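You operate a simulated robot arm through the tools that you are given. There is no shell and no other tool.

You run a simulated robot arm. Do the job below in one go: nothing can be reset, and whatever is moved stays where it is left.

JOB
Play the green record at the speed printed on it.
Fine: record on the platter, arm clip to FREE, arm over the record, speed knob, then CUE.

Only the result counts: the job must be done as asked and must still hold three seconds after the hand-in. Knocking over, shifting, dropping, spilling or breaking anything else fails it.

ROBOT AND FRAMES
A 7-joint arm with a two-finger parallel gripper, fixed in place. Base frame: the origin is at the foot of the arm, x ahead of it, y to its left, z up. Units: m, degrees, N and s.
With the tool pointing down near the work surface it reaches from about 0.22 to 0.74 m from the base axis. Its first joint turns from -166.0 to 166.0 degrees. Payload 1.57 kg.
Tool frame: the origin (TCP) lies between the finger pads and is the grasp point; the fingertips stand 0.03 m ahead of it; z points along the fingers, y is the line along which they close. Largest opening 0.11 m; finger width 0.024, thickness 0.012; the body of the gripper, 0.048 by 0.112 m, starts 0.078 m behind the TCP.
Orientation is that of the tool frame in the base frame, as a unit quaternion [w, x, y, z]. With the fingers straight down and closing along the base's y, the tool's x points along the base's -x, its y along +y and its z along -z.

CONTROLS
- The arm moves only by the tool servo_tool. Its argument "steps" is a list of rows, each an object of numbers (a shift or turn left out is 0, a gripper value left out holds the last): "tx", "ty", "tz": the shift along the tool's x, y, z in m; "ax", "ay", "az": the turn, a rotation vector about the tool's x, y, z in degrees; "grip": the gripper command, from -1 (shut) to 1 (fully open), values between in proportion. In form: [{"tx": .., "ty": .., "tz": .., "ax": .., "ay": .., "az": .., "grip": ..}, ...]. A call has 1 to 20 rows; each row shifts and turns the commanded pose from where the row before left it, along the tool's axes as they then stand. Each row takes 0.2 s and may step no farther than 0.05 m and 8.6 degrees from the row before; otherwise, or with a gripper value out of range, the whole call is refused. Where a pose cannot be reached the arm comes as near as it can. A force on the tool above 40 N (or 10 N above the force at the start of the call, whichever is more), or a blocked arm, ends the call early, and 0.2 s more pass. Each finger travels about 0.045 m/s and halts on what it meets, pressing with about 43 N; the grip force reading is that of the motor and also rises with nothing between the fingers. The clock runs only during rows and for 0.2 s after the last one: add rows that do not move to give the fingers time. It gives the time, the measured TCP pose, the force on the tool (base axes), the opening and the grip force at its end, in the units of the frame above (readings bear some noise), with the torque about the TCP (base axes, N m) and any sound that the robot's microphone picked up.
- Cameras (640 x 400 px; columns grow to the right, rows downward): "scene" is fixed at [0.2181, -0.5, 1.5877]; the picture's right is [0.98, -0.20, 0.00], its down [-0.12, -0.57, -0.81] and it looks along [0.17, 0.80, -0.58] (base axes); focal length 376 px, centre (320, 200). "wrist" rides on the gripper at [0.07, 0.016, -0.141] in the tool frame; the picture's right is [-0.23, 0.97, 0.00], its down [-0.86, -0.20, -0.48] and it looks along [-0.47, -0.11, 0.88] (tool axes); focal length 222 px, centre (320, 200). There is no depth. A picture from a camera that has moved, and an enlarged one, comes with that camera's place and axes in the base frame and with its lens.
- get_image(camera): a new picture of that camera. No time passes.
- raise_lower(by): slides the trunk up (or, below 0, down) by that many m; the arm rides with it, the base frame stays. It gives what a move gives, with no picture.
- inspect(camera, box): a new picture of the part [left, top, right, bottom] of that camera's present view, enlarged. No time passes.
- close_job(): hands the job in; it is judged then, once.

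Places have to be worked out from the pictures, the camera data and where the tool is seen. Open the gripper and draw the arm clear of the work before you hand the job in, unless the task says otherwise.

The tools are called after ">>>" as a command line: name --argument value ..., lists and objects as JSON in quotes. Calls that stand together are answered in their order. servo_tool: Moves the arm, as the interface text tells. Its arguments: {"type":"object","properties":{"steps":{"type":"array","items":{"type":"object","properties":{"tx":{"type":"number"},"ty":{"type":"number"},"tz":{"type":"number"},"ax":{"type":"number"},"ay":{"type":"number"},"az":{"type":"number"},"grip":{"type":"number"}}}}},"required":["steps"]} The other tools are called the same way: raise_lower (by) slides the trunk up or down; get_image (camera) takes a picture; inspect (camera, box) takes an enlarged picture of a part of a camera's view; close_job () hands the job in.

At the start:

```text
t: 0.0
tcp_pos: [0.1608, 0.341, 1.1966]
tcp_rot: [0.0, 0.0, 1.0, 0.001]
contact_force: [-0.1, 0.0, -0.9]
moment: [0.03, 0.0, -0.03]
width: 0.1101
grasp_force: 0.0
trunk travel left (down, up): [-0.5, 0.09]
```

scene: 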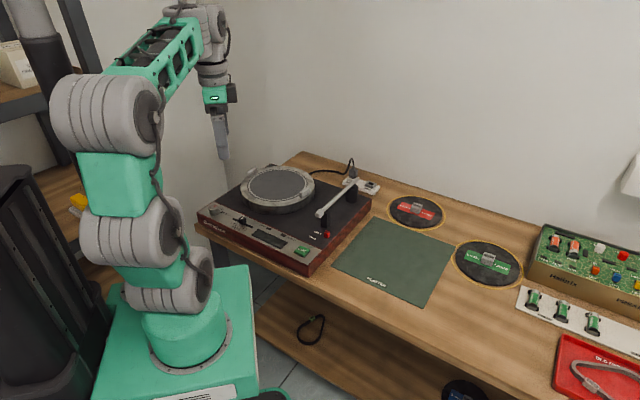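
wrist: 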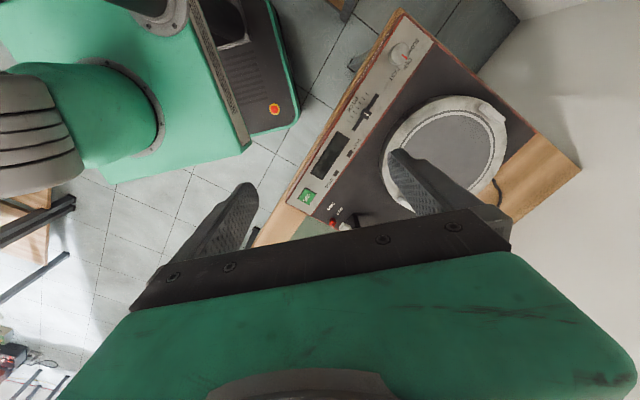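

I start by looking closely at the turntable and the records in the scene picture before moving anything.

>>> inspect --camera "scene" --box '[190, 140, 390, 280]'

>>> inspect --camera "scene" --box '[340, 180, 540, 310]'

>>> inspect --camera "wrist" --box '[250, 0, 590, 250]'

```text
2.86 times, centred on (290, 210) of scene
camera zoom: at [0.2181, -0.5, 1.5877], right [0.98, -0.2, 0.0], down [-0.12, -0.57, -0.81], along [0.17, 0.8, -0.58], focal length 1074 px, centre (406, 171)
```

zoom: 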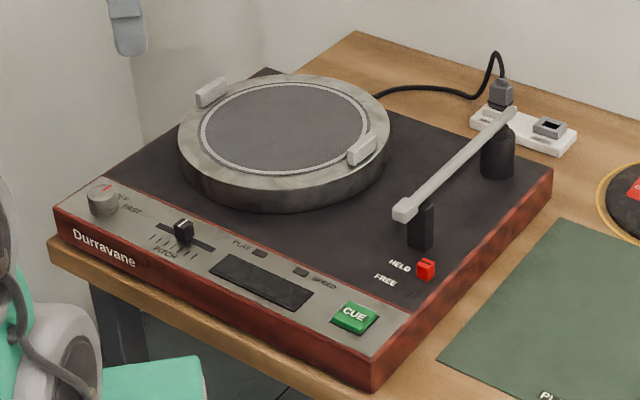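

```text
3.08 times, centred on (440, 245) of scene
camera zoom: at [0.2181, -0.5, 1.5877], right [0.98, -0.2, 0.0], down [-0.12, -0.57, -0.81], along [0.17, 0.8, -0.58], focal length 1157 px, centre (-49, 62)
```

zoom: 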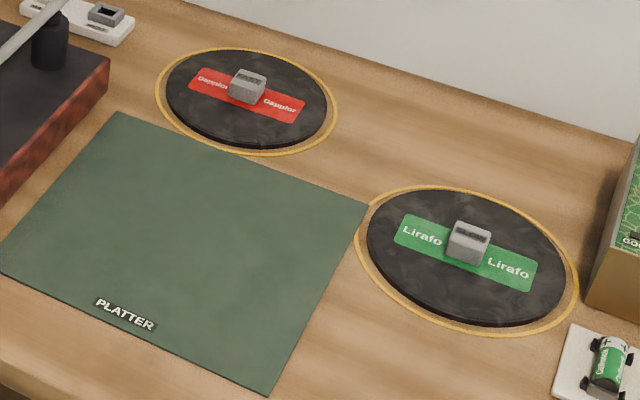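

```text
1.60 times, centred on (420, 125) of wrist
camera zoom: at [0.0906, 0.3571, 1.337], right [0.23, 0.97, 0.0], down [0.86, -0.2, 0.48], along [0.47, -0.11, -0.88], focal length 355 px, centre (160, 320)
```

zoom: 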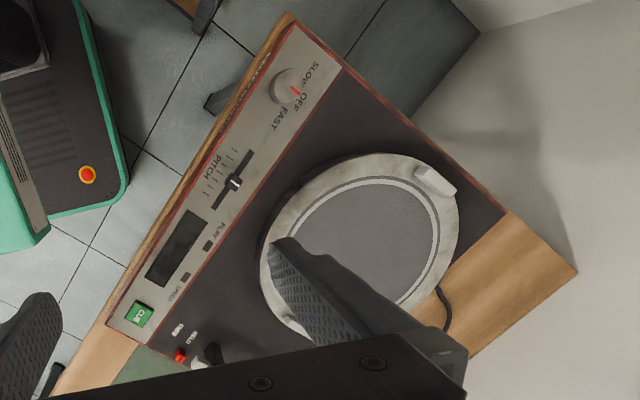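

The CUE button triangulates to about (0.33, 0.27, 0.86). I'll zoom further on the mat label, platter and record labels to read what is printed.

>>> inspect --camera "scene" --box '[450, 230, 530, 280]'

>>> inspect --camera "scene" --box '[230, 155, 330, 220]'

>>> inspect --camera "scene" --box '[350, 240, 450, 310]'

>>> inspect --camera "scene" --box '[300, 160, 400, 250]'

>>> inspect --camera "scene" --box '[190, 190, 330, 280]'

```text
8.00 times, centred on (490, 255) of scene
camera zoom: at [0.2181, -0.5, 1.5877], right [0.98, -0.2, 0.0], down [-0.12, -0.57, -0.81], along [0.17, 0.8, -0.58], focal length 3008 px, centre (-1040, -240)
```

zoom: 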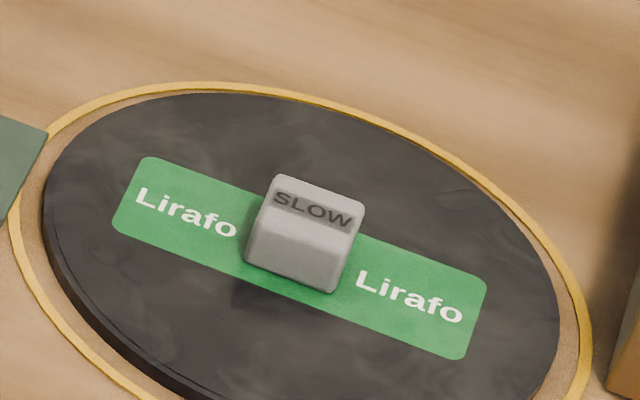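

```text
6.15 times, centred on (280, 188) of scene
camera zoom: at [0.2181, -0.5, 1.5877], right [0.98, -0.2, 0.0], down [-0.12, -0.57, -0.81], along [0.17, 0.8, -0.58], focal length 2314 px, centre (566, 277)
```

zoom: 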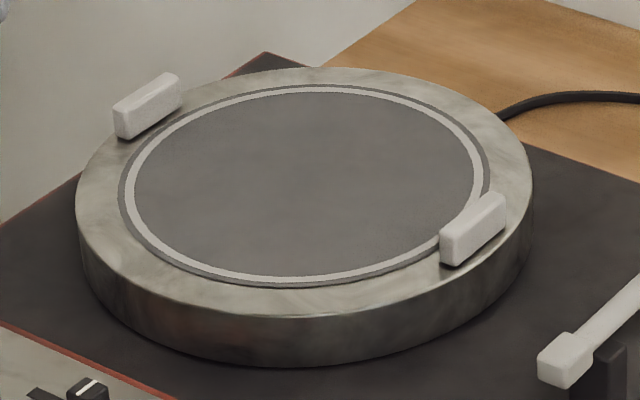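

```text
5.71 times, centred on (400, 275) of scene
camera zoom: at [0.2181, -0.5, 1.5877], right [0.98, -0.2, 0.0], down [-0.12, -0.57, -0.81], along [0.17, 0.8, -0.58], focal length 2149 px, centre (-137, -229)
```

zoom: 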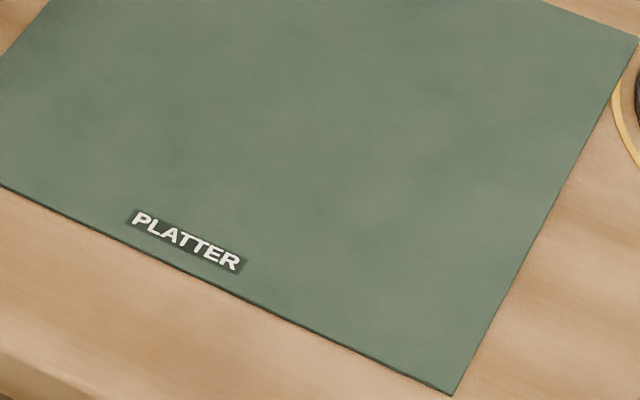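

```text
4.44 times, centred on (350, 205) of scene
camera zoom: at [0.2181, -0.5, 1.5877], right [0.98, -0.2, 0.0], down [-0.12, -0.57, -0.81], along [0.17, 0.8, -0.58], focal length 1671 px, centre (187, 178)
```

zoom: 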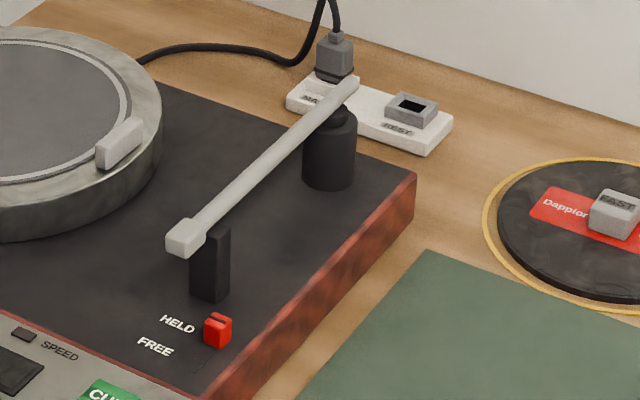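

```text
4.44 times, centred on (260, 235) of scene
camera zoom: at [0.2181, -0.5, 1.5877], right [0.98, -0.2, 0.0], down [-0.12, -0.57, -0.81], along [0.17, 0.8, -0.58], focal length 1671 px, centre (587, 44)
```

zoom: 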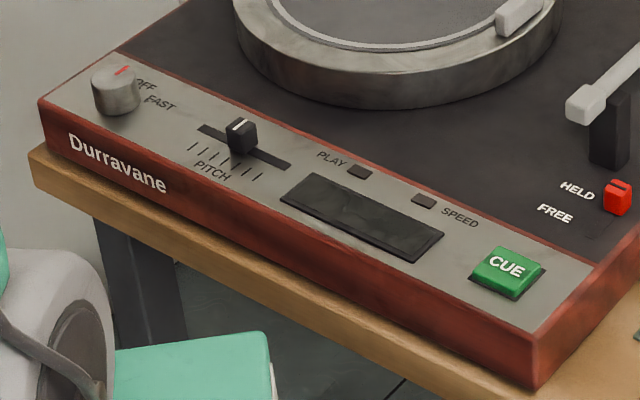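

The green record reads SLOW, and there is a black loop below the table I want to identify. I'll look at the under-table area and the right-hand objects.

>>> inspect --camera "scene" --box '[270, 290, 370, 360]'

>>> inspect --camera "scene" --box '[420, 350, 520, 400]'

>>> inspect --camera "scene" --box '[500, 210, 640, 400]'

```text
5.71 times, centred on (320, 325) of scene
camera zoom: at [0.2181, -0.5, 1.5877], right [0.98, -0.2, 0.0], down [-0.12, -0.57, -0.81], along [0.17, 0.8, -0.58], focal length 2149 px, centre (320, -514)
```

zoom: 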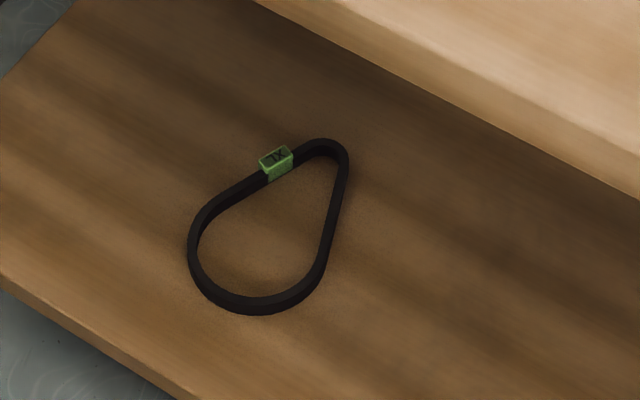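

```text
6.40 times, centred on (470, 375) of scene
camera zoom: at [0.2181, -0.5, 1.5877], right [0.98, -0.2, 0.0], down [-0.12, -0.57, -0.81], along [0.17, 0.8, -0.58], focal length 2406 px, centre (-640, -920)
```

zoom: 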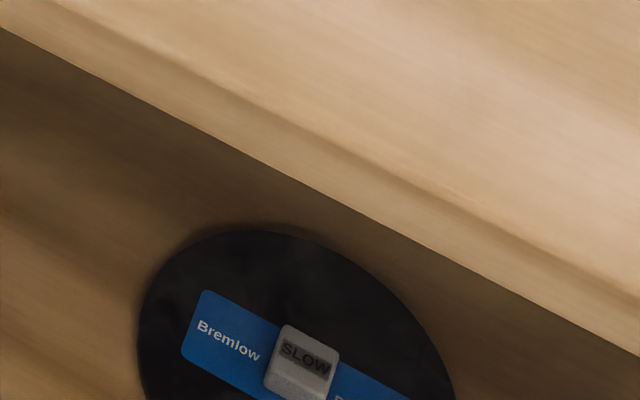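

```text
2.11 times, centred on (570, 305) of scene
camera zoom: at [0.2181, -0.5, 1.5877], right [0.98, -0.2, 0.0], down [-0.12, -0.57, -0.81], along [0.17, 0.8, -0.58], focal length 792 px, centre (-206, -21)
```

zoom: 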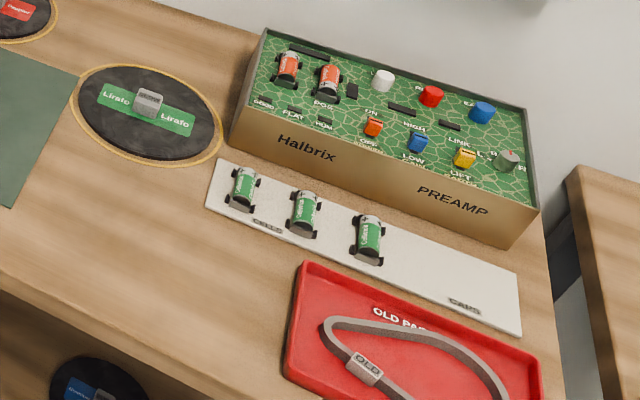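

A spare belt marked OK lies on the shelf and an OLD belt sits in a tray, so I'll later check whether the platter actually turns. Now I move the arm at its present height toward the middle of the bench to get wrist views for triangulation.

>>> servo_tool --steps '[{"tx": -0.034, "ty": -0.024}, {"tx": -0.034, "ty": -0.024}, {"tx": -0.034, "ty": -0.024}, {"tx": -0.034, "ty": -0.024}, {"tx": -0.034, "ty": -0.024}, {"tx": -0.034, "ty": -0.024}, {"tx": -0.034, "ty": -0.024}, {"tx": -0.034, "ty": -0.024}, {"tx": -0.034, "ty": -0.024}, {"tx": -0.034, "ty": -0.024}]'

```text
t: 2.2
tcp_pos: [0.5005, 0.1031, 1.1955]
tcp_rot: [0.0, -0.001, 1.0, 0.0]
contact_force: [-0.2, 0.8, -0.3]
moment: [-0.01, -0.03, 0.01]
width: 0.1097
grasp_force: 0.1
trunk travel left (down, up): [-0.5, 0.09]
```

The arm is at (0.50, 0.10, 1.20) as commanded. I take both pictures to locate the green record and bench height.

>>> get_image --camera "wrist"

>>> get_image --camera "scene"

```text
taken
camera wrist: at [0.4309, 0.1197, 1.3365], right [0.23, 0.97, 0.0], down [0.86, -0.2, 0.48], along [0.47, -0.11, -0.88], focal length 222 px, centre (320, 200)
```

wrist: 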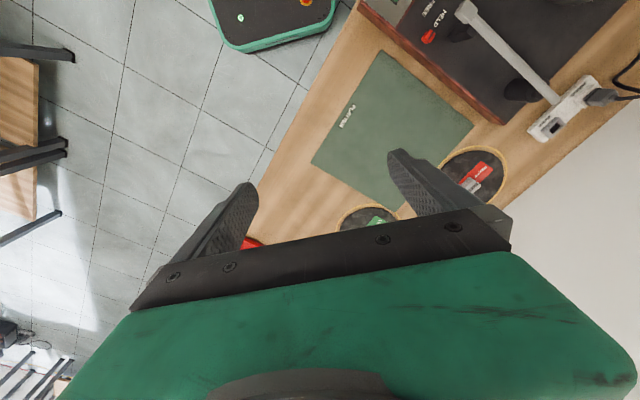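

```text
taken
```

scene: 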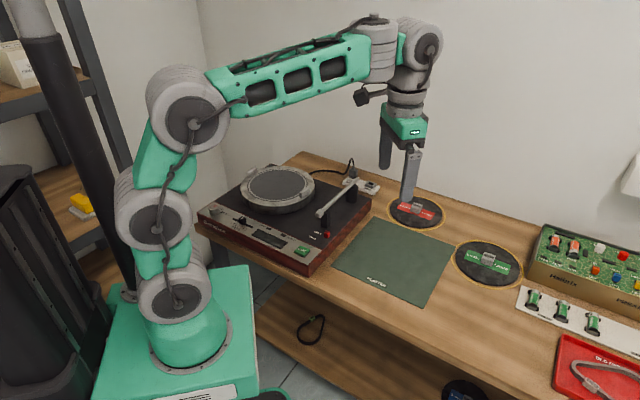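

The mat corners triangulate to a bench height of about z=0.818, putting the green record's centre near (0.842, 0.156), 0.855 m out, so I need a tilted tool to reach it. Its label runs at about -42.5 degrees, so I turn the tool 47.5 degrees in azimuth and tilt it 50 degrees outward up here in clear air.

>>> servo_tool --steps '[{"az": -7.9}, {"az": -7.9}, {"az": -7.9}, {"az": -7.9}, {"az": -7.9}, {"az": -7.9}, {"ay": -8.33}, {"ay": -8.33}, {"ay": -8.33}, {"ay": -8.33}, {"ay": -8.33}, {"ay": -8.35}, {}]'

```text
t: 5.0
tcp_pos: [0.4372, 0.0635, 1.2935]
tcp_rot: [0.315, -0.376, 0.861, 0.134]
contact_force: [-0.7, 0.7, -0.5]
moment: [-0.01, -0.01, 0.04]
width: 0.1101
grasp_force: 0.1
out of reach, approached as far as the arm can: row 7, 10, 11, 12
trunk travel left (down, up): [-0.5, 0.09]
```

The tilt stopped short: the tool is at about 40 degrees tilt and the TCP drifted to (0.437, 0.064, 1.294). I check the pose and view before choosing a better posture.

>>> servo_tool --steps '[{}, {}]'

>>> get_image --camera "scene"

>>> get_image --camera "wrist"

```text
t: 5.6
tcp_pos: [0.4389, 0.0638, 1.2943]
tcp_rot: [0.316, -0.376, 0.861, 0.134]
contact_force: [1.1, -0.3, 0.6]
moment: [0.01, 0.01, 0.05]
width: 0.1098
grasp_force: 0.0
trunk travel left (down, up): [-0.5, 0.09]
```

```text
taken
```

scene: 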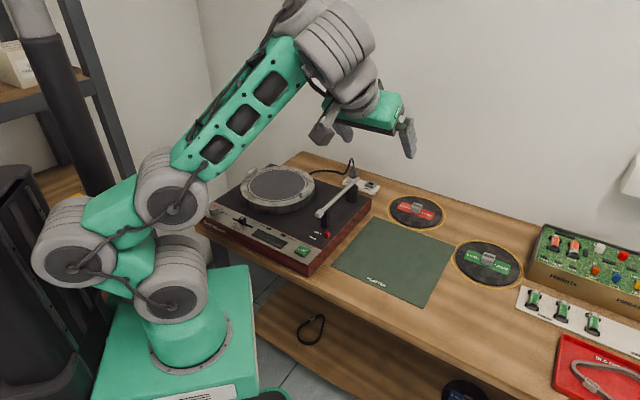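

```text
taken
camera wrist: at [0.3274, -0.0309, 1.3561], right [-0.6, 0.79, 0.14], down [0.38, 0.12, 0.92], along [0.71, 0.6, -0.37], focal length 222 px, centre (320, 200)
```

wrist: 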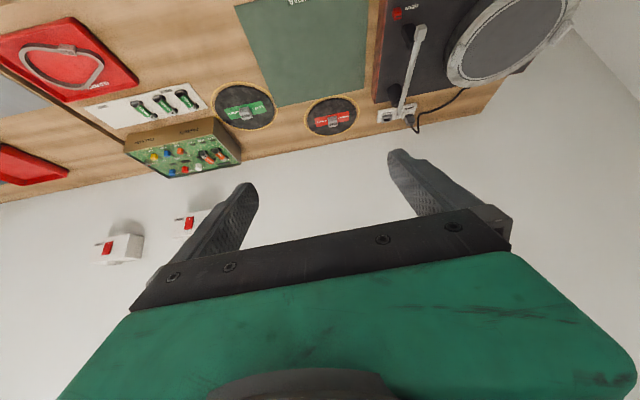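

The arm folded itself because the wrist seems limited in this posture. I undo the tilt first, returning to tool-down, and then test the tilt lower and farther out.

>>> servo_tool --steps '[{"ay": 8.02}, {"ay": 8.02}, {"ay": 8.02}, {"ay": 8.02}, {"ay": 8.02}, {}]'

```text
t: 7.0
tcp_pos: [0.4383, 0.0631, 1.2932]
tcp_rot: [0.0, -0.4, 0.917, -0.004]
contact_force: [0.3, 0.5, 0.0]
moment: [0.0, 0.0, -0.01]
width: 0.1098
grasp_force: 0.0
trunk travel left (down, up): [-0.5, 0.09]
```

Tool-down is restored with azimuth about 47 degrees. I move lower and farther out to (0.55, 0.08, 1.0), which is clear above the mat.

>>> servo_tool --steps '[{"tx": -0.0111, "ty": -0.0088, "tz": 0.0366}, {"tx": -0.0111, "ty": -0.0088, "tz": 0.0366}, {"tx": -0.0111, "ty": -0.0088, "tz": 0.0366}, {"tx": -0.0111, "ty": -0.0088, "tz": 0.0366}, {"tx": -0.0111, "ty": -0.0088, "tz": 0.0366}, {"tx": -0.0111, "ty": -0.0088, "tz": 0.0366}, {"tx": -0.0111, "ty": -0.0088, "tz": 0.0366}, {"tx": -0.0111, "ty": -0.0088, "tz": 0.0366}, {}]'

>>> get_image --camera "scene"

>>> get_image --camera "wrist"

```text
t: 9.0
tcp_pos: [0.5558, 0.0798, 1.0058]
tcp_rot: [0.0, -0.4, 0.917, 0.003]
contact_force: [-0.7, -0.5, 0.6]
moment: [-0.01, -0.01, 0.01]
width: 0.1096
grasp_force: 0.1
trunk travel left (down, up): [-0.5, 0.09]
```

```text
taken
```

scene: 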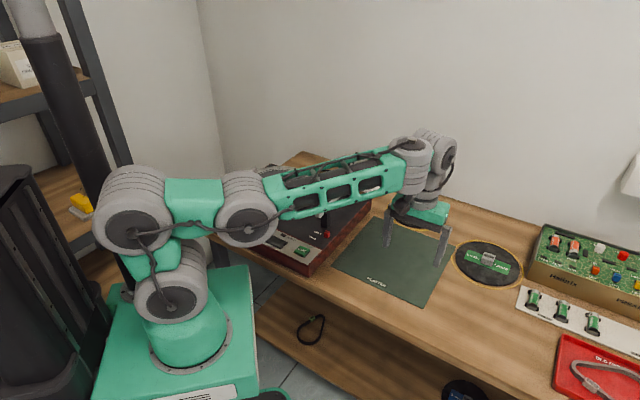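

```text
taken
camera wrist: at [0.4965, 0.0391, 1.146], right [-0.56, 0.83, 0.01], down [0.73, 0.49, 0.48], along [0.39, 0.27, -0.88], focal length 222 px, centre (320, 200)
```

wrist: 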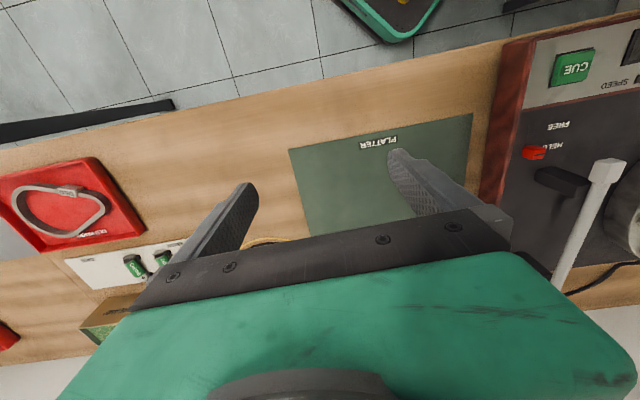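

The arm is extended nicely here. I test tilting outward in small steps while watching for the reach limit.

>>> servo_tool --steps '[{"ay": -8.0}, {}]'

```text
t: 9.6
tcp_pos: [0.5647, 0.0805, 1.0148]
tcp_rot: [0.063, -0.399, 0.914, 0.027]
contact_force: [0.3, 0.4, 0.6]
moment: [0.05, 0.0, 0.03]
width: 0.1098
grasp_force: 0.1
out of reach, approached as far as the arm can: row 1
trunk travel left (down, up): [-0.5, 0.09]
```

The row was flagged out of reach even for 8 degrees. I undo it and turn the tool to line up with the arm's own plane, to learn whether the limit is wrist pitch or wrist roll.

>>> servo_tool --steps '[{"ay": 8.0}, {"az": 7.8}, {"az": 7.8}, {"az": 7.8}, {"az": 7.8}, {"az": 7.8}, {}]'

>>> servo_tool --steps '[{"ay": -8.0}, {}]'

```text
t: 11.2
tcp_pos: [0.5622, 0.0799, 1.0116]
tcp_rot: [0.002, -0.07, 0.998, -0.002]
contact_force: [0.1, 0.3, 0.2]
moment: [0.02, 0.01, 0.0]
width: 0.1103
grasp_force: 0.0
trunk travel left (down, up): [-0.5, 0.09]
```

```text
t: 11.8
tcp_pos: [0.5725, 0.0801, 1.0622]
tcp_rot: [0.057, -0.071, 0.996, 0.005]
contact_force: [-0.5, 0.3, -0.5]
moment: [-0.03, -0.01, -0.04]
width: 0.1098
grasp_force: 0.1
out of reach, approached as far as the arm can: row 1
trunk travel left (down, up): [-0.5, 0.09]
```

Tilting outward forced the arm to fold and rise, so a wrist joint is at its limit in this posture. I zoom on the arm to understand its joints.

>>> inspect --camera "scene" --box '[80, 110, 480, 360]'

>>> inspect --camera "scene" --box '[360, 110, 480, 260]'

```text
1.60 times, centred on (280, 235) of scene
camera zoom: at [0.2181, -0.5, 1.5877], right [0.98, -0.2, 0.0], down [-0.12, -0.57, -0.81], along [0.17, 0.8, -0.58], focal length 602 px, centre (384, 144)
```

zoom: 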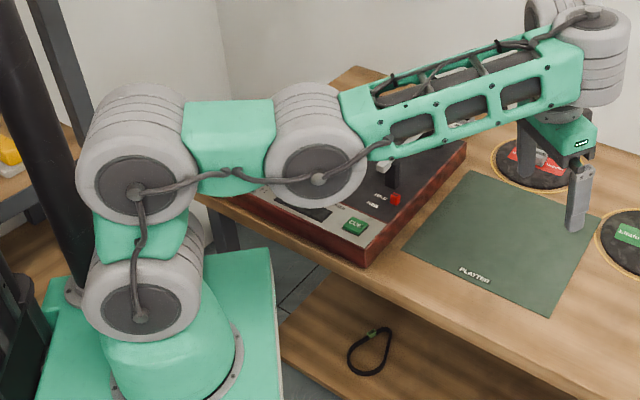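

```text
2.67 times, centred on (420, 185) of scene
camera zoom: at [0.2181, -0.5, 1.5877], right [0.98, -0.2, 0.0], down [-0.12, -0.57, -0.81], along [0.17, 0.8, -0.58], focal length 1003 px, centre (53, 240)
```

zoom: 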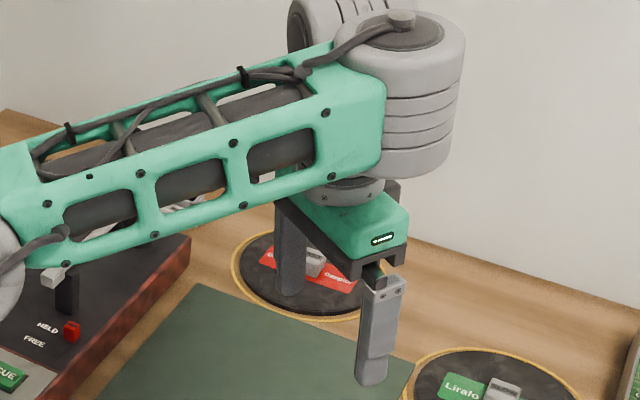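

The wrist's last joints look like a yaw–pitch–roll set whose pitch axis presently lies along the arm, so outward tilt is singular here while sideways tilt should be free. I level the tool and tilt sideways (toward +y) first to test that.

>>> servo_tool --steps '[{"ay": 6.5}, {"ax": -8.0}, {"ax": -8.0}, {}]'

```text
t: 12.8
tcp_pos: [0.5745, 0.0809, 1.0614]
tcp_rot: [0.006, -0.072, 0.988, 0.137]
contact_force: [-0.4, -0.7, 0.2]
moment: [0.02, 0.02, -0.02]
width: 0.11
grasp_force: 0.0
trunk travel left (down, up): [-0.5, 0.09]
```

Sideways tilt works without trouble. I continue to about 49 degrees, then roll the tool +90 so that its closing line is horizontal with the camera on the upper side.

>>> servo_tool --steps '[{"ax": -8.33}, {"ax": -8.33}, {"ax": -8.33}, {"ax": -8.33}, {"az": 8.2}, {"az": 8.2}, {"az": 8.2}, {"az": 8.2}, {"az": 8.2}, {"az": 8.2}, {"az": 8.2}, {"az": 8.2}, {"az": 8.2}, {"az": 8.2}, {"az": 8.0}, {}]'

>>> get_image --camera "scene"

>>> get_image --camera "wrist"

```text
t: 16.2
tcp_pos: [0.5152, 0.1, 1.0466]
tcp_rot: [-0.305, 0.592, 0.691, 0.281]
contact_force: [-0.1, 0.2, -0.8]
moment: [0.0, -0.01, 0.0]
width: 0.11
grasp_force: 0.1
out of reach, approached as far as the arm can: row 3, 4
trunk travel left (down, up): [-0.5, 0.09]
```

```text
taken
```

scene: 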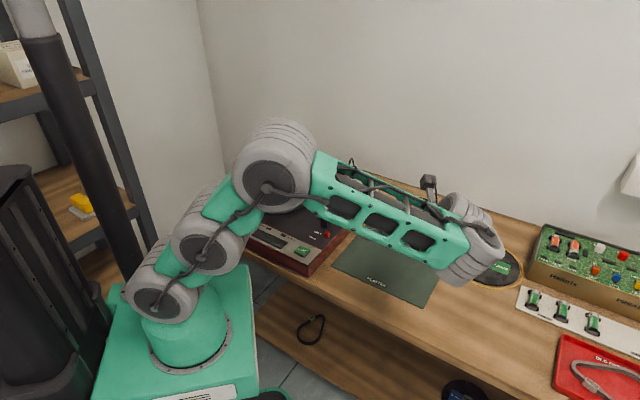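

```text
taken
camera wrist: at [0.5364, 0.0416, 1.1931], right [0.99, -0.01, -0.14], down [-0.06, -0.94, -0.34], along [-0.13, 0.34, -0.93], focal length 222 px, centre (320, 200)
```

wrist: 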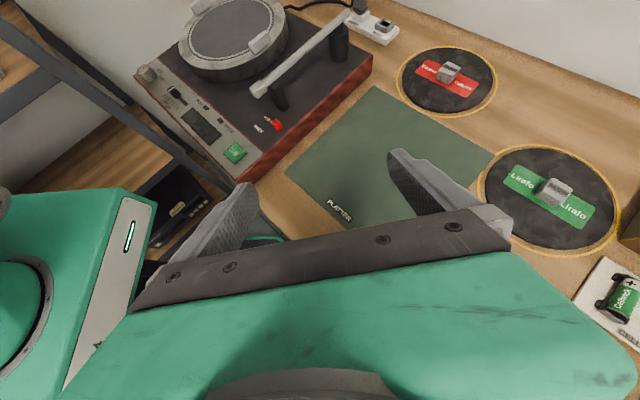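

This gives an excellent top-down wrist view. Now I swing the tilt direction from azimuth 97 to about 48 degrees, about the vertical through the TCP.

>>> servo_tool --steps '[{"ax": -5.29, "az": 4.59}, {"ax": -5.29, "az": 4.59}, {"ax": -5.29, "az": 4.59}, {"ax": -5.29, "az": 4.59}, {"ax": -5.29, "az": 4.59}, {"ax": -5.29, "az": 4.59}, {"ax": -5.29, "az": 4.59}, {}]'

>>> get_image --camera "scene"

>>> get_image --camera "wrist"

```text
t: 18.0
tcp_pos: [0.5158, 0.1006, 1.049]
tcp_rot: [-0.168, 0.822, 0.379, 0.39]
contact_force: [0.8, 0.7, -0.2]
moment: [0.03, -0.02, 0.01]
width: 0.11
grasp_force: 0.0
trunk travel left (down, up): [-0.5, 0.09]
```

```text
taken
```

scene: 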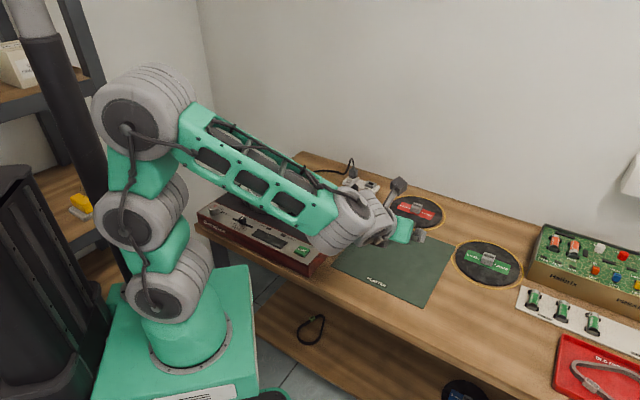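

```text
taken
camera wrist: at [0.4829, 0.0427, 1.1929], right [0.64, -0.75, -0.16], down [-0.75, -0.56, -0.36], along [0.18, 0.34, -0.92], focal length 222 px, centre (320, 200)
```

wrist: 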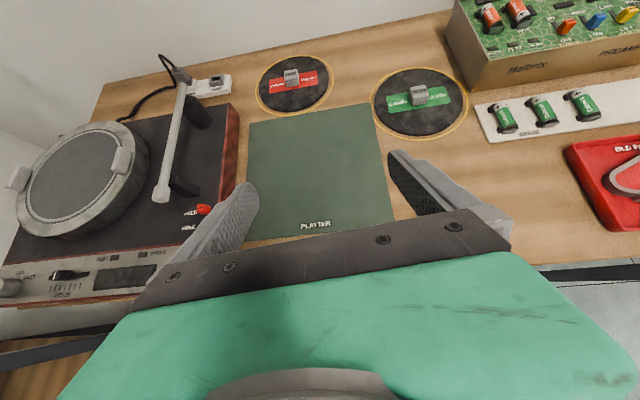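

The pose is right (tilt 50, azimuth 48, closing line at about -41 degrees). I zoom on the green record's handle and other parts from this view.

>>> inspect --camera "wrist" --box '[360, 60, 480, 145]'

>>> inspect --camera "wrist" --box '[0, 50, 250, 310]'

>>> inspect --camera "wrist" --box '[440, 0, 640, 130]'

```text
4.71 times, centred on (420, 102) of wrist
camera zoom: at [0.4829, 0.0427, 1.1929], right [0.64, -0.75, -0.16], down [-0.75, -0.56, -0.36], along [0.18, 0.34, -0.92], focal length 1045 px, centre (-151, 659)
```

zoom: 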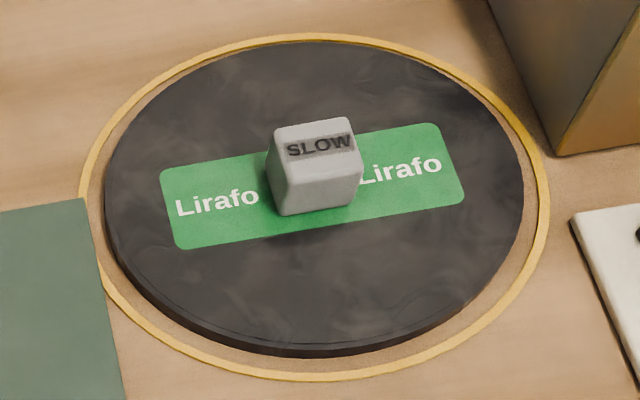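

```text
1.54 times, centred on (125, 180) of wrist
camera zoom: at [0.4829, 0.0427, 1.1929], right [0.64, -0.75, -0.16], down [-0.75, -0.56, -0.36], along [0.18, 0.34, -0.92], focal length 342 px, centre (620, 231)
```

zoom: 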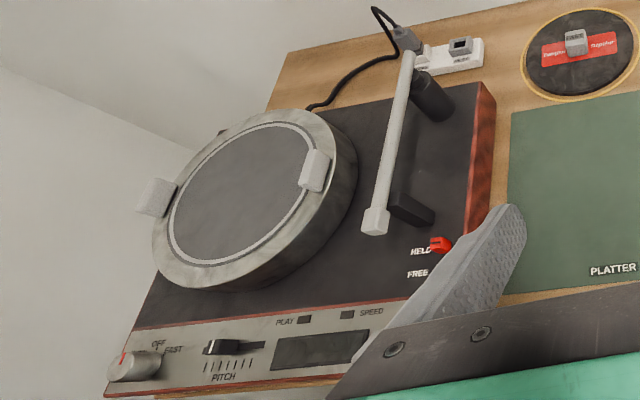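

```text
3.08 times, centred on (540, 65) of wrist
camera zoom: at [0.4829, 0.0427, 1.1929], right [0.64, -0.75, -0.16], down [-0.75, -0.56, -0.36], along [0.18, 0.34, -0.92], focal length 684 px, centre (-357, 615)
```

zoom: 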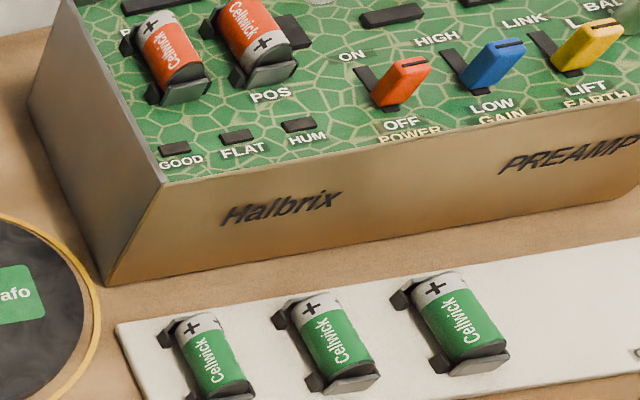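

The block handle sits near (0.833, 0.154, 0.845), about 34 mm wide. I narrow the fingers to about 70 mm (the preamp corner is close) and move to a pre-grasp point 13 cm back along the tool axis.

>>> servo_tool --steps '[{"ty": 0.025, "tz": 0.0242, "grip": 0.27}, {"ty": 0.025, "tz": 0.0242}, {"ty": 0.025, "tz": 0.0242}, {"ty": 0.025, "tz": 0.0242}, {"ty": 0.025, "tz": 0.0242}, {"ty": 0.025, "tz": 0.0242}, {"ty": 0.025, "tz": 0.0242}, {"ty": 0.025, "tz": 0.0242}, {}]'

>>> get_image --camera "wrist"

>>> get_image --camera "scene"

```text
t: 20.0
tcp_pos: [0.7636, 0.0802, 0.9246]
tcp_rot: [-0.169, 0.822, 0.379, 0.39]
contact_force: [0.9, -0.2, 0.3]
moment: [0.0, 0.02, 0.01]
width: 0.0698
grasp_force: 0.1
trunk travel left (down, up): [-0.5, 0.09]
```

```text
taken
camera wrist: at [0.7331, 0.0228, 1.0682], right [0.64, -0.75, -0.16], down [-0.74, -0.56, -0.36], along [0.18, 0.35, -0.92], focal length 222 px, centre (320, 200)
```

wrist: 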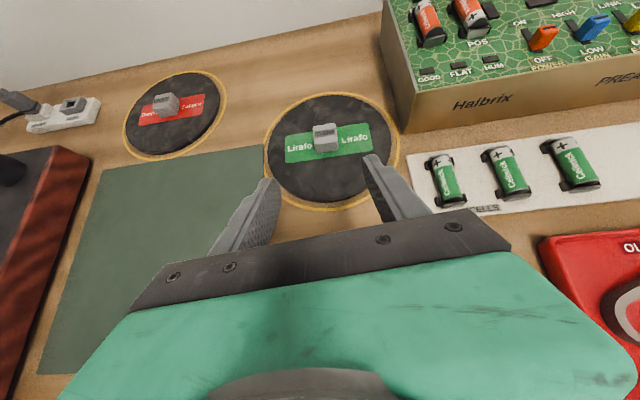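

```text
taken
```

scene: 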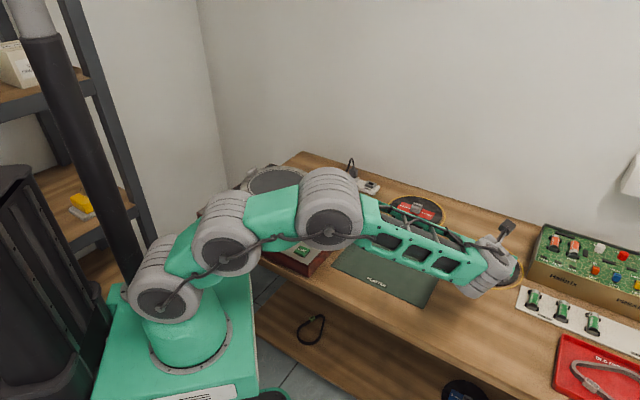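

Reach is fine and the block is ahead between the fingers. I zoom for fine alignment.

>>> inspect --camera "wrist" --box '[240, 80, 440, 210]'

```text
3.08 times, centred on (340, 145) of wrist
camera zoom: at [0.7331, 0.0228, 1.0682], right [0.64, -0.75, -0.16], down [-0.74, -0.56, -0.36], along [0.18, 0.35, -0.92], focal length 684 px, centre (258, 369)
```

zoom: 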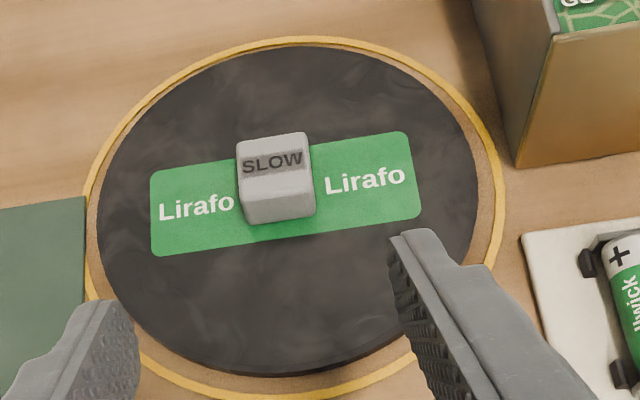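

Record centre comes out at about (0.845, 0.156), block top at z≈0.852, record surface ≈0.829. I trim the heading by -3 degrees, shift slightly and advance 6 cm along the tool axis, then check.

>>> servo_tool --steps '[{"ax": -2.3, "az": 1.9, "tx": 0.0054, "ty": 0.005, "tz": 0.015}, {"tx": 0.0054, "ty": 0.005, "tz": 0.02}, {"tz": 0.025}, {}]'

>>> get_image --camera "wrist"

>>> inspect --camera "scene" --box '[440, 200, 560, 310]'

```text
t: 21.0
tcp_pos: [0.8073, 0.1125, 0.8985]
tcp_rot: [-0.157, 0.831, 0.357, 0.395]
contact_force: [0.7, 0.0, 0.3]
moment: [0.0, 0.01, 0.0]
width: 0.0697
grasp_force: 0.0
trunk travel left (down, up): [-0.5, 0.09]
```

```text
taken
camera wrist: at [0.7728, 0.0557, 1.0426], right [0.6, -0.78, -0.16], down [-0.77, -0.53, -0.36], along [0.2, 0.34, -0.92], focal length 222 px, centre (320, 200)
```

wrist: 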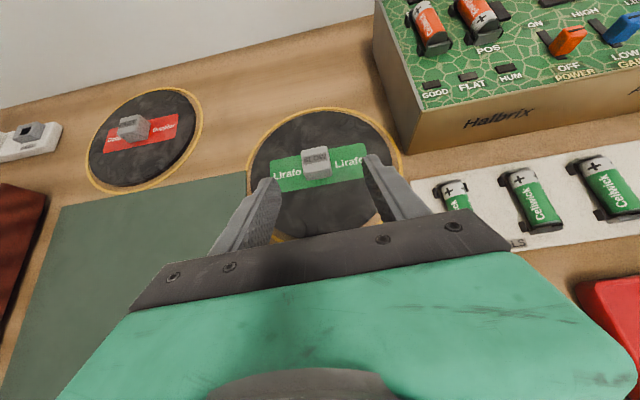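

```text
3.64 times, centred on (500, 255) of scene
camera zoom: at [0.2181, -0.5, 1.5877], right [0.98, -0.2, 0.0], down [-0.12, -0.57, -0.81], along [0.17, 0.8, -0.58], focal length 1367 px, centre (-334, 0)
```

zoom: 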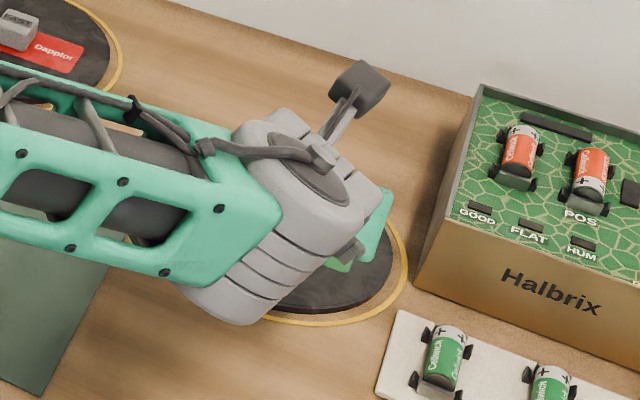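

The block is ahead between the fingers with heading now -44 degrees. I zoom to measure the remaining lateral offset.

>>> inspect --camera "wrist" --box '[240, 100, 400, 250]'

```text
2.67 times, centred on (320, 175) of wrist
camera zoom: at [0.7728, 0.0557, 1.0426], right [0.6, -0.78, -0.16], down [-0.77, -0.53, -0.36], along [0.2, 0.34, -0.92], focal length 592 px, centre (320, 267)
```

zoom: 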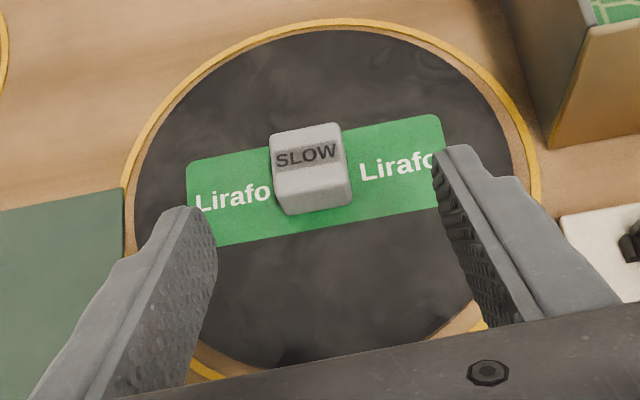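

The block centre is at about 5 mm off laterally. I correct and advance 4 cm, watching the force.

>>> servo_tool --steps '[{"tx": -0.0013, "ty": -0.0047, "tz": 0.014}, {"tz": 0.014}, {"tz": 0.012}, {}]'

>>> inspect --camera "wrist" --box '[240, 100, 400, 250]'

```text
t: 22.0
tcp_pos: [0.8275, 0.1371, 0.8719]
tcp_rot: [-0.159, 0.831, 0.358, 0.396]
contact_force: [0.5, 0.9, 0.2]
moment: [0.03, 0.01, 0.0]
width: 0.0698
grasp_force: 0.0
trunk travel left (down, up): [-0.5, 0.09]
```

```text
2.67 times, centred on (320, 175) of wrist
camera zoom: at [0.7924, 0.0806, 1.0165], right [0.6, -0.78, -0.16], down [-0.77, -0.53, -0.36], along [0.2, 0.34, -0.92], focal length 592 px, centre (320, 267)
```

zoom: 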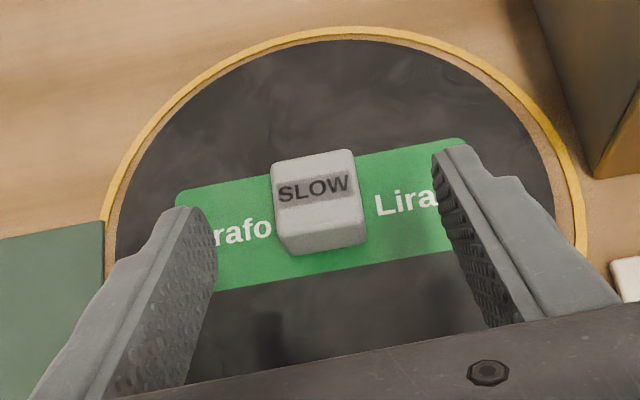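

The block is nearly centred. I advance the last 17 mm in small steps and check for contact.

>>> servo_tool --steps '[{"ty": -0.0015, "tz": 0.006}, {"tz": 0.006}, {"tz": 0.005}, {}]'

>>> inspect --camera "wrist" --box '[240, 100, 400, 250]'

```text
t: 23.0
tcp_pos: [0.8373, 0.1477, 0.8608]
tcp_rot: [-0.158, 0.831, 0.358, 0.395]
contact_force: [-0.6, 0.1, -0.3]
moment: [0.03, -0.02, -0.01]
width: 0.0698
grasp_force: 0.0
trunk travel left (down, up): [-0.5, 0.09]
```

```text
2.67 times, centred on (320, 175) of wrist
camera zoom: at [0.8023, 0.0915, 1.0055], right [0.6, -0.78, -0.16], down [-0.77, -0.53, -0.36], along [0.2, 0.34, -0.92], focal length 592 px, centre (320, 267)
```

zoom: 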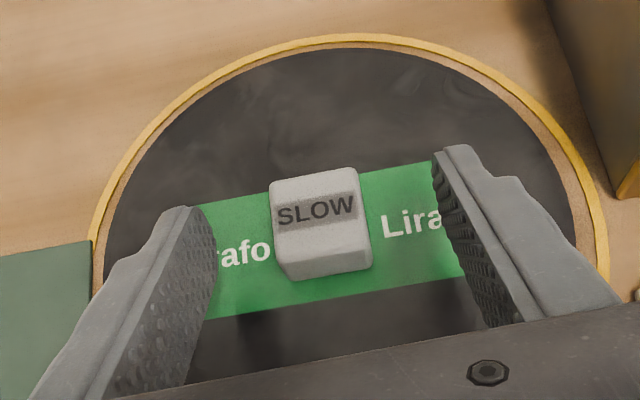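

The block sits squarely between the pads with no contact yet. I close the gripper on it.

>>> servo_tool --steps '[{"grip": -1}, {"grip": -1}, {"grip": -1}, {"grip": -1}, {"grip": -1}, {"grip": -1}]'

>>> inspect --camera "wrist" --box '[240, 100, 400, 250]'

```text
t: 24.4
tcp_pos: [0.8375, 0.1473, 0.8615]
tcp_rot: [-0.158, 0.831, 0.358, 0.395]
contact_force: [0.7, 0.0, 0.9]
moment: [0.01, -0.01, 0.01]
width: 0.0
grasp_force: 21.4
trunk travel left (down, up): [-0.5, 0.09]
```

```text
2.67 times, centred on (320, 175) of wrist
camera zoom: at [0.8022, 0.0913, 1.0055], right [0.6, -0.78, -0.16], down [-0.77, -0.53, -0.36], along [0.2, 0.34, -0.92], focal length 592 px, centre (320, 267)
```

zoom: 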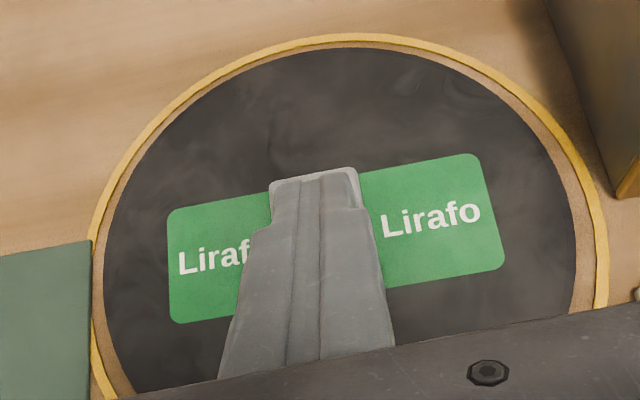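

The fingers closed above the block: re-triangulating all four views puts the record surface at z≈0.813, block top ≈0.837, centre about (0.853, 0.166). I reopen to 70 mm, lower about 16 mm, and check again.

>>> servo_tool --steps '[{"grip": 0.27}, {}, {}, {}, {}, {"tx": -0.0026, "ty": -0.0008, "tz": 0.0052}, {"tx": -0.0026, "ty": -0.0008, "tz": 0.0052}, {"tx": -0.0025, "ty": -0.0008, "tz": 0.0053}, {}]'

>>> inspect --camera "wrist" --box '[240, 100, 400, 250]'

```text
t: 26.4
tcp_pos: [0.8396, 0.1553, 0.8444]
tcp_rot: [-0.159, 0.831, 0.359, 0.395]
contact_force: [0.3, 0.7, -0.1]
moment: [0.0, 0.02, 0.0]
width: 0.07
grasp_force: 0.1
trunk travel left (down, up): [-0.5, 0.09]
```

```text
2.67 times, centred on (320, 175) of wrist
camera zoom: at [0.8045, 0.0983, 0.9888], right [0.6, -0.78, -0.16], down [-0.77, -0.53, -0.36], along [0.2, 0.34, -0.92], focal length 592 px, centre (320, 267)
```

zoom: 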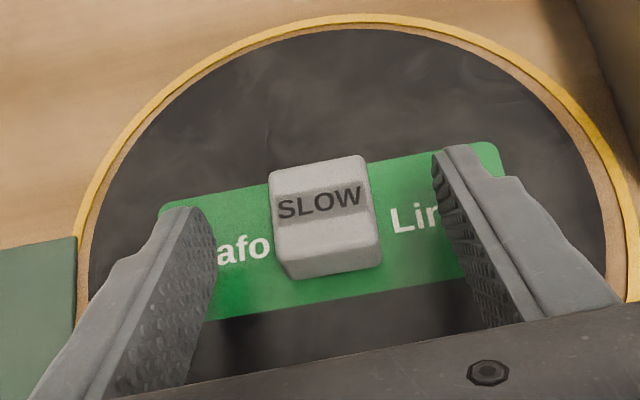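

The tips should now be just above the record surface with the block at pad depth. I close the gripper again.

>>> servo_tool --steps '[{"grip": -1}, {}, {}, {}, {}, {}]'

>>> inspect --camera "wrist" --box '[240, 100, 400, 250]'

```text
t: 27.8
tcp_pos: [0.8395, 0.1549, 0.8452]
tcp_rot: [-0.158, 0.831, 0.359, 0.396]
contact_force: [-0.3, -0.8, 0.2]
moment: [0.05, 0.06, -0.03]
width: 0.0315
grasp_force: 40.4
trunk travel left (down, up): [-0.5, 0.09]
```

```text
2.67 times, centred on (320, 175) of wrist
camera zoom: at [0.8045, 0.0983, 0.989], right [0.6, -0.78, -0.16], down [-0.77, -0.53, -0.36], along [0.2, 0.34, -0.92], focal length 592 px, centre (320, 267)
```

zoom: 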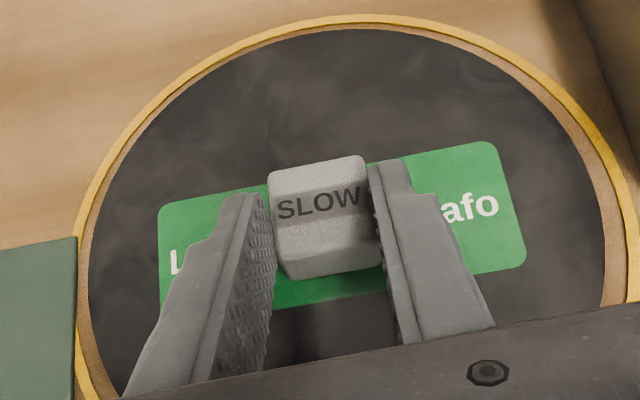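

The block is gripped (31.5 mm, 40 N). I lift straight up 5 cm slowly and check the hold.

>>> servo_tool --steps '[{"tx": 0.0077, "ty": 0.0002, "tz": -0.0064}, {"tx": 0.0077, "ty": 0.0002, "tz": -0.0064}, {"tx": 0.0077, "ty": 0.0002, "tz": -0.0064}, {"tx": 0.0077, "ty": 0.0002, "tz": -0.0064}, {"tx": 0.0077, "ty": 0.0002, "tz": -0.0064}, {}]'

>>> get_image --camera "wrist"

>>> get_image --camera "scene"

```text
t: 29.2
tcp_pos: [0.8398, 0.1546, 0.8952]
tcp_rot: [-0.159, 0.83, 0.358, 0.396]
contact_force: [-0.4, 0.2, -1.0]
moment: [0.0, 0.02, 0.0]
width: 0.0311
grasp_force: 40.6
trunk travel left (down, up): [-0.5, 0.09]
```

```text
taken
camera wrist: at [0.8043, 0.0987, 1.0395], right [0.6, -0.78, -0.16], down [-0.77, -0.53, -0.36], along [0.2, 0.34, -0.92], focal length 222 px, centre (320, 200)
```

wrist: 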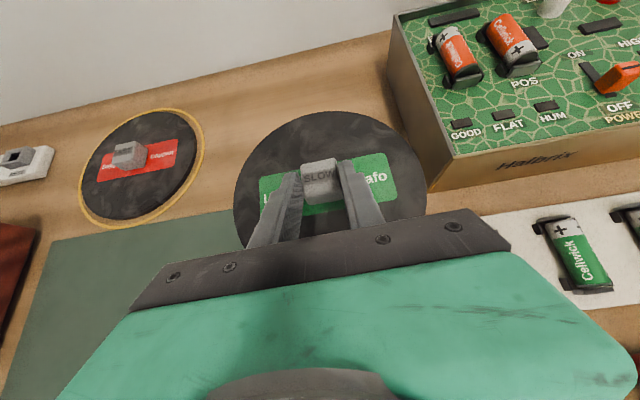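

```text
taken
```

scene: 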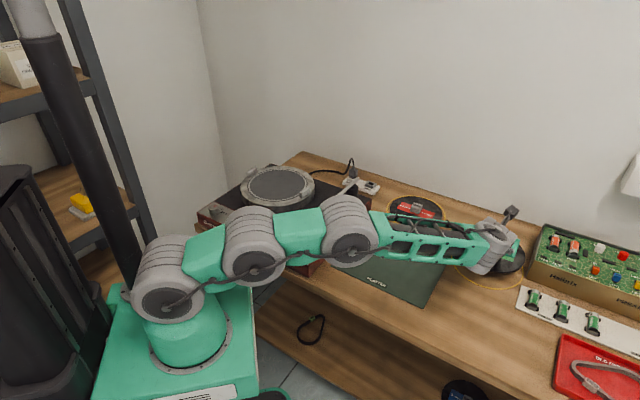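

The record is lifted and held level. I raise it another 6 cm and then draw it inward while rising, away from the preamp, to a safe carrying height.

>>> servo_tool --steps '[{"tx": 0.023, "ty": 0.0006, "tz": -0.0191}, {"tx": 0.023, "ty": 0.0006, "tz": -0.0191}, {"tx": -0.0022, "ty": -0.0212, "tz": -0.0252}, {"tx": -0.0022, "ty": -0.0212, "tz": -0.0252}, {"tx": -0.0022, "ty": -0.0212, "tz": -0.0252}, {"tx": -0.0022, "ty": -0.0212, "tz": -0.0252}, {"tx": -0.0022, "ty": -0.0212, "tz": -0.0252}, {"tx": -0.0022, "ty": -0.0212, "tz": -0.0252}, {"tx": -0.0022, "ty": -0.0212, "tz": -0.0252}, {"tx": -0.0022, "ty": -0.0212, "tz": -0.0252}, {"tx": -0.0022, "ty": -0.0212, "tz": -0.0252}, {}]'

>>> get_image --camera "wrist"

>>> get_image --camera "scene"

```text
t: 31.8
tcp_pos: [0.5698, 0.1525, 1.0796]
tcp_rot: [-0.159, 0.83, 0.358, 0.396]
contact_force: [-0.4, -0.4, -1.3]
moment: [-0.03, 0.02, 0.0]
width: 0.031
grasp_force: 40.1
trunk travel left (down, up): [-0.5, 0.09]
```

```text
taken
camera wrist: at [0.5345, 0.0963, 1.2237], right [0.6, -0.78, -0.16], down [-0.77, -0.53, -0.36], along [0.2, 0.34, -0.92], focal length 222 px, centre (320, 200)
```

wrist: 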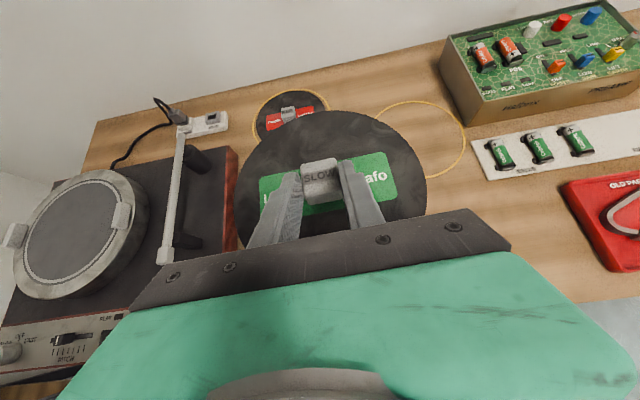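

```text
taken
```

scene: 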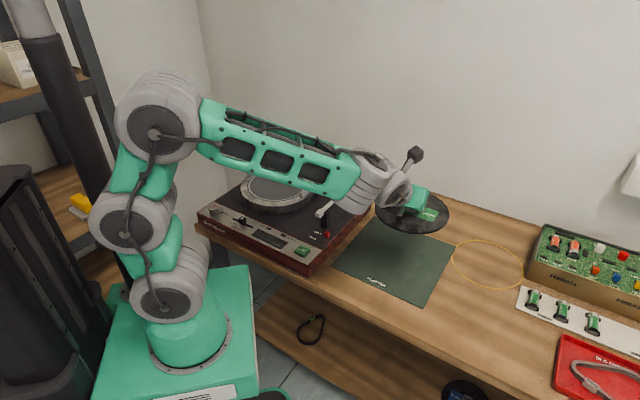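

The platter again computes to about (0.30, 0.555, 0.90). I carry the record sideways toward it at height, keeping the same tool attitude.

>>> servo_tool --steps '[{"tx": 0.0051, "ty": -0.0334, "tz": 0.0011}, {"tx": 0.0051, "ty": -0.0334, "tz": 0.0011}, {"tx": 0.0051, "ty": -0.0334, "tz": 0.0011}, {"tx": 0.0051, "ty": -0.0334, "tz": 0.0011}, {"tx": 0.0051, "ty": -0.0334, "tz": 0.0011}, {"tx": 0.0051, "ty": -0.0334, "tz": 0.0011}, {"tx": 0.0051, "ty": -0.0334, "tz": 0.0011}, {"tx": 0.0051, "ty": -0.0334, "tz": 0.0011}, {}]'

>>> get_image --camera "wrist"

>>> get_image --camera "scene"

```text
t: 33.8
tcp_pos: [0.4361, 0.3153, 1.093]
tcp_rot: [-0.159, 0.829, 0.362, 0.395]
contact_force: [0.5, 0.0, -2.2]
moment: [-0.05, 0.01, 0.01]
width: 0.031
grasp_force: 40.0
out of reach, approached as far as the arm can: row 7, 8
trunk travel left (down, up): [-0.5, 0.09]
```

```text
taken
camera wrist: at [0.4012, 0.2593, 1.2358], right [0.61, -0.78, -0.15], down [-0.77, -0.53, -0.36], along [0.2, 0.34, -0.92], focal length 222 px, centre (320, 200)
```

wrist: 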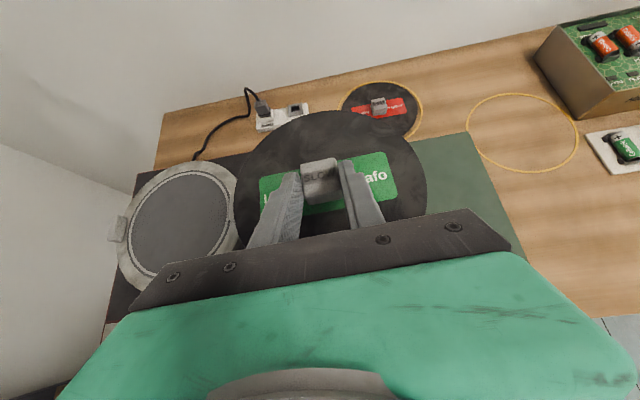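

```text
taken
```

scene: 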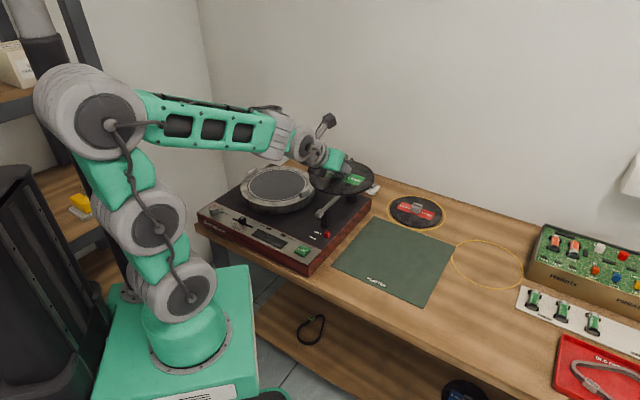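

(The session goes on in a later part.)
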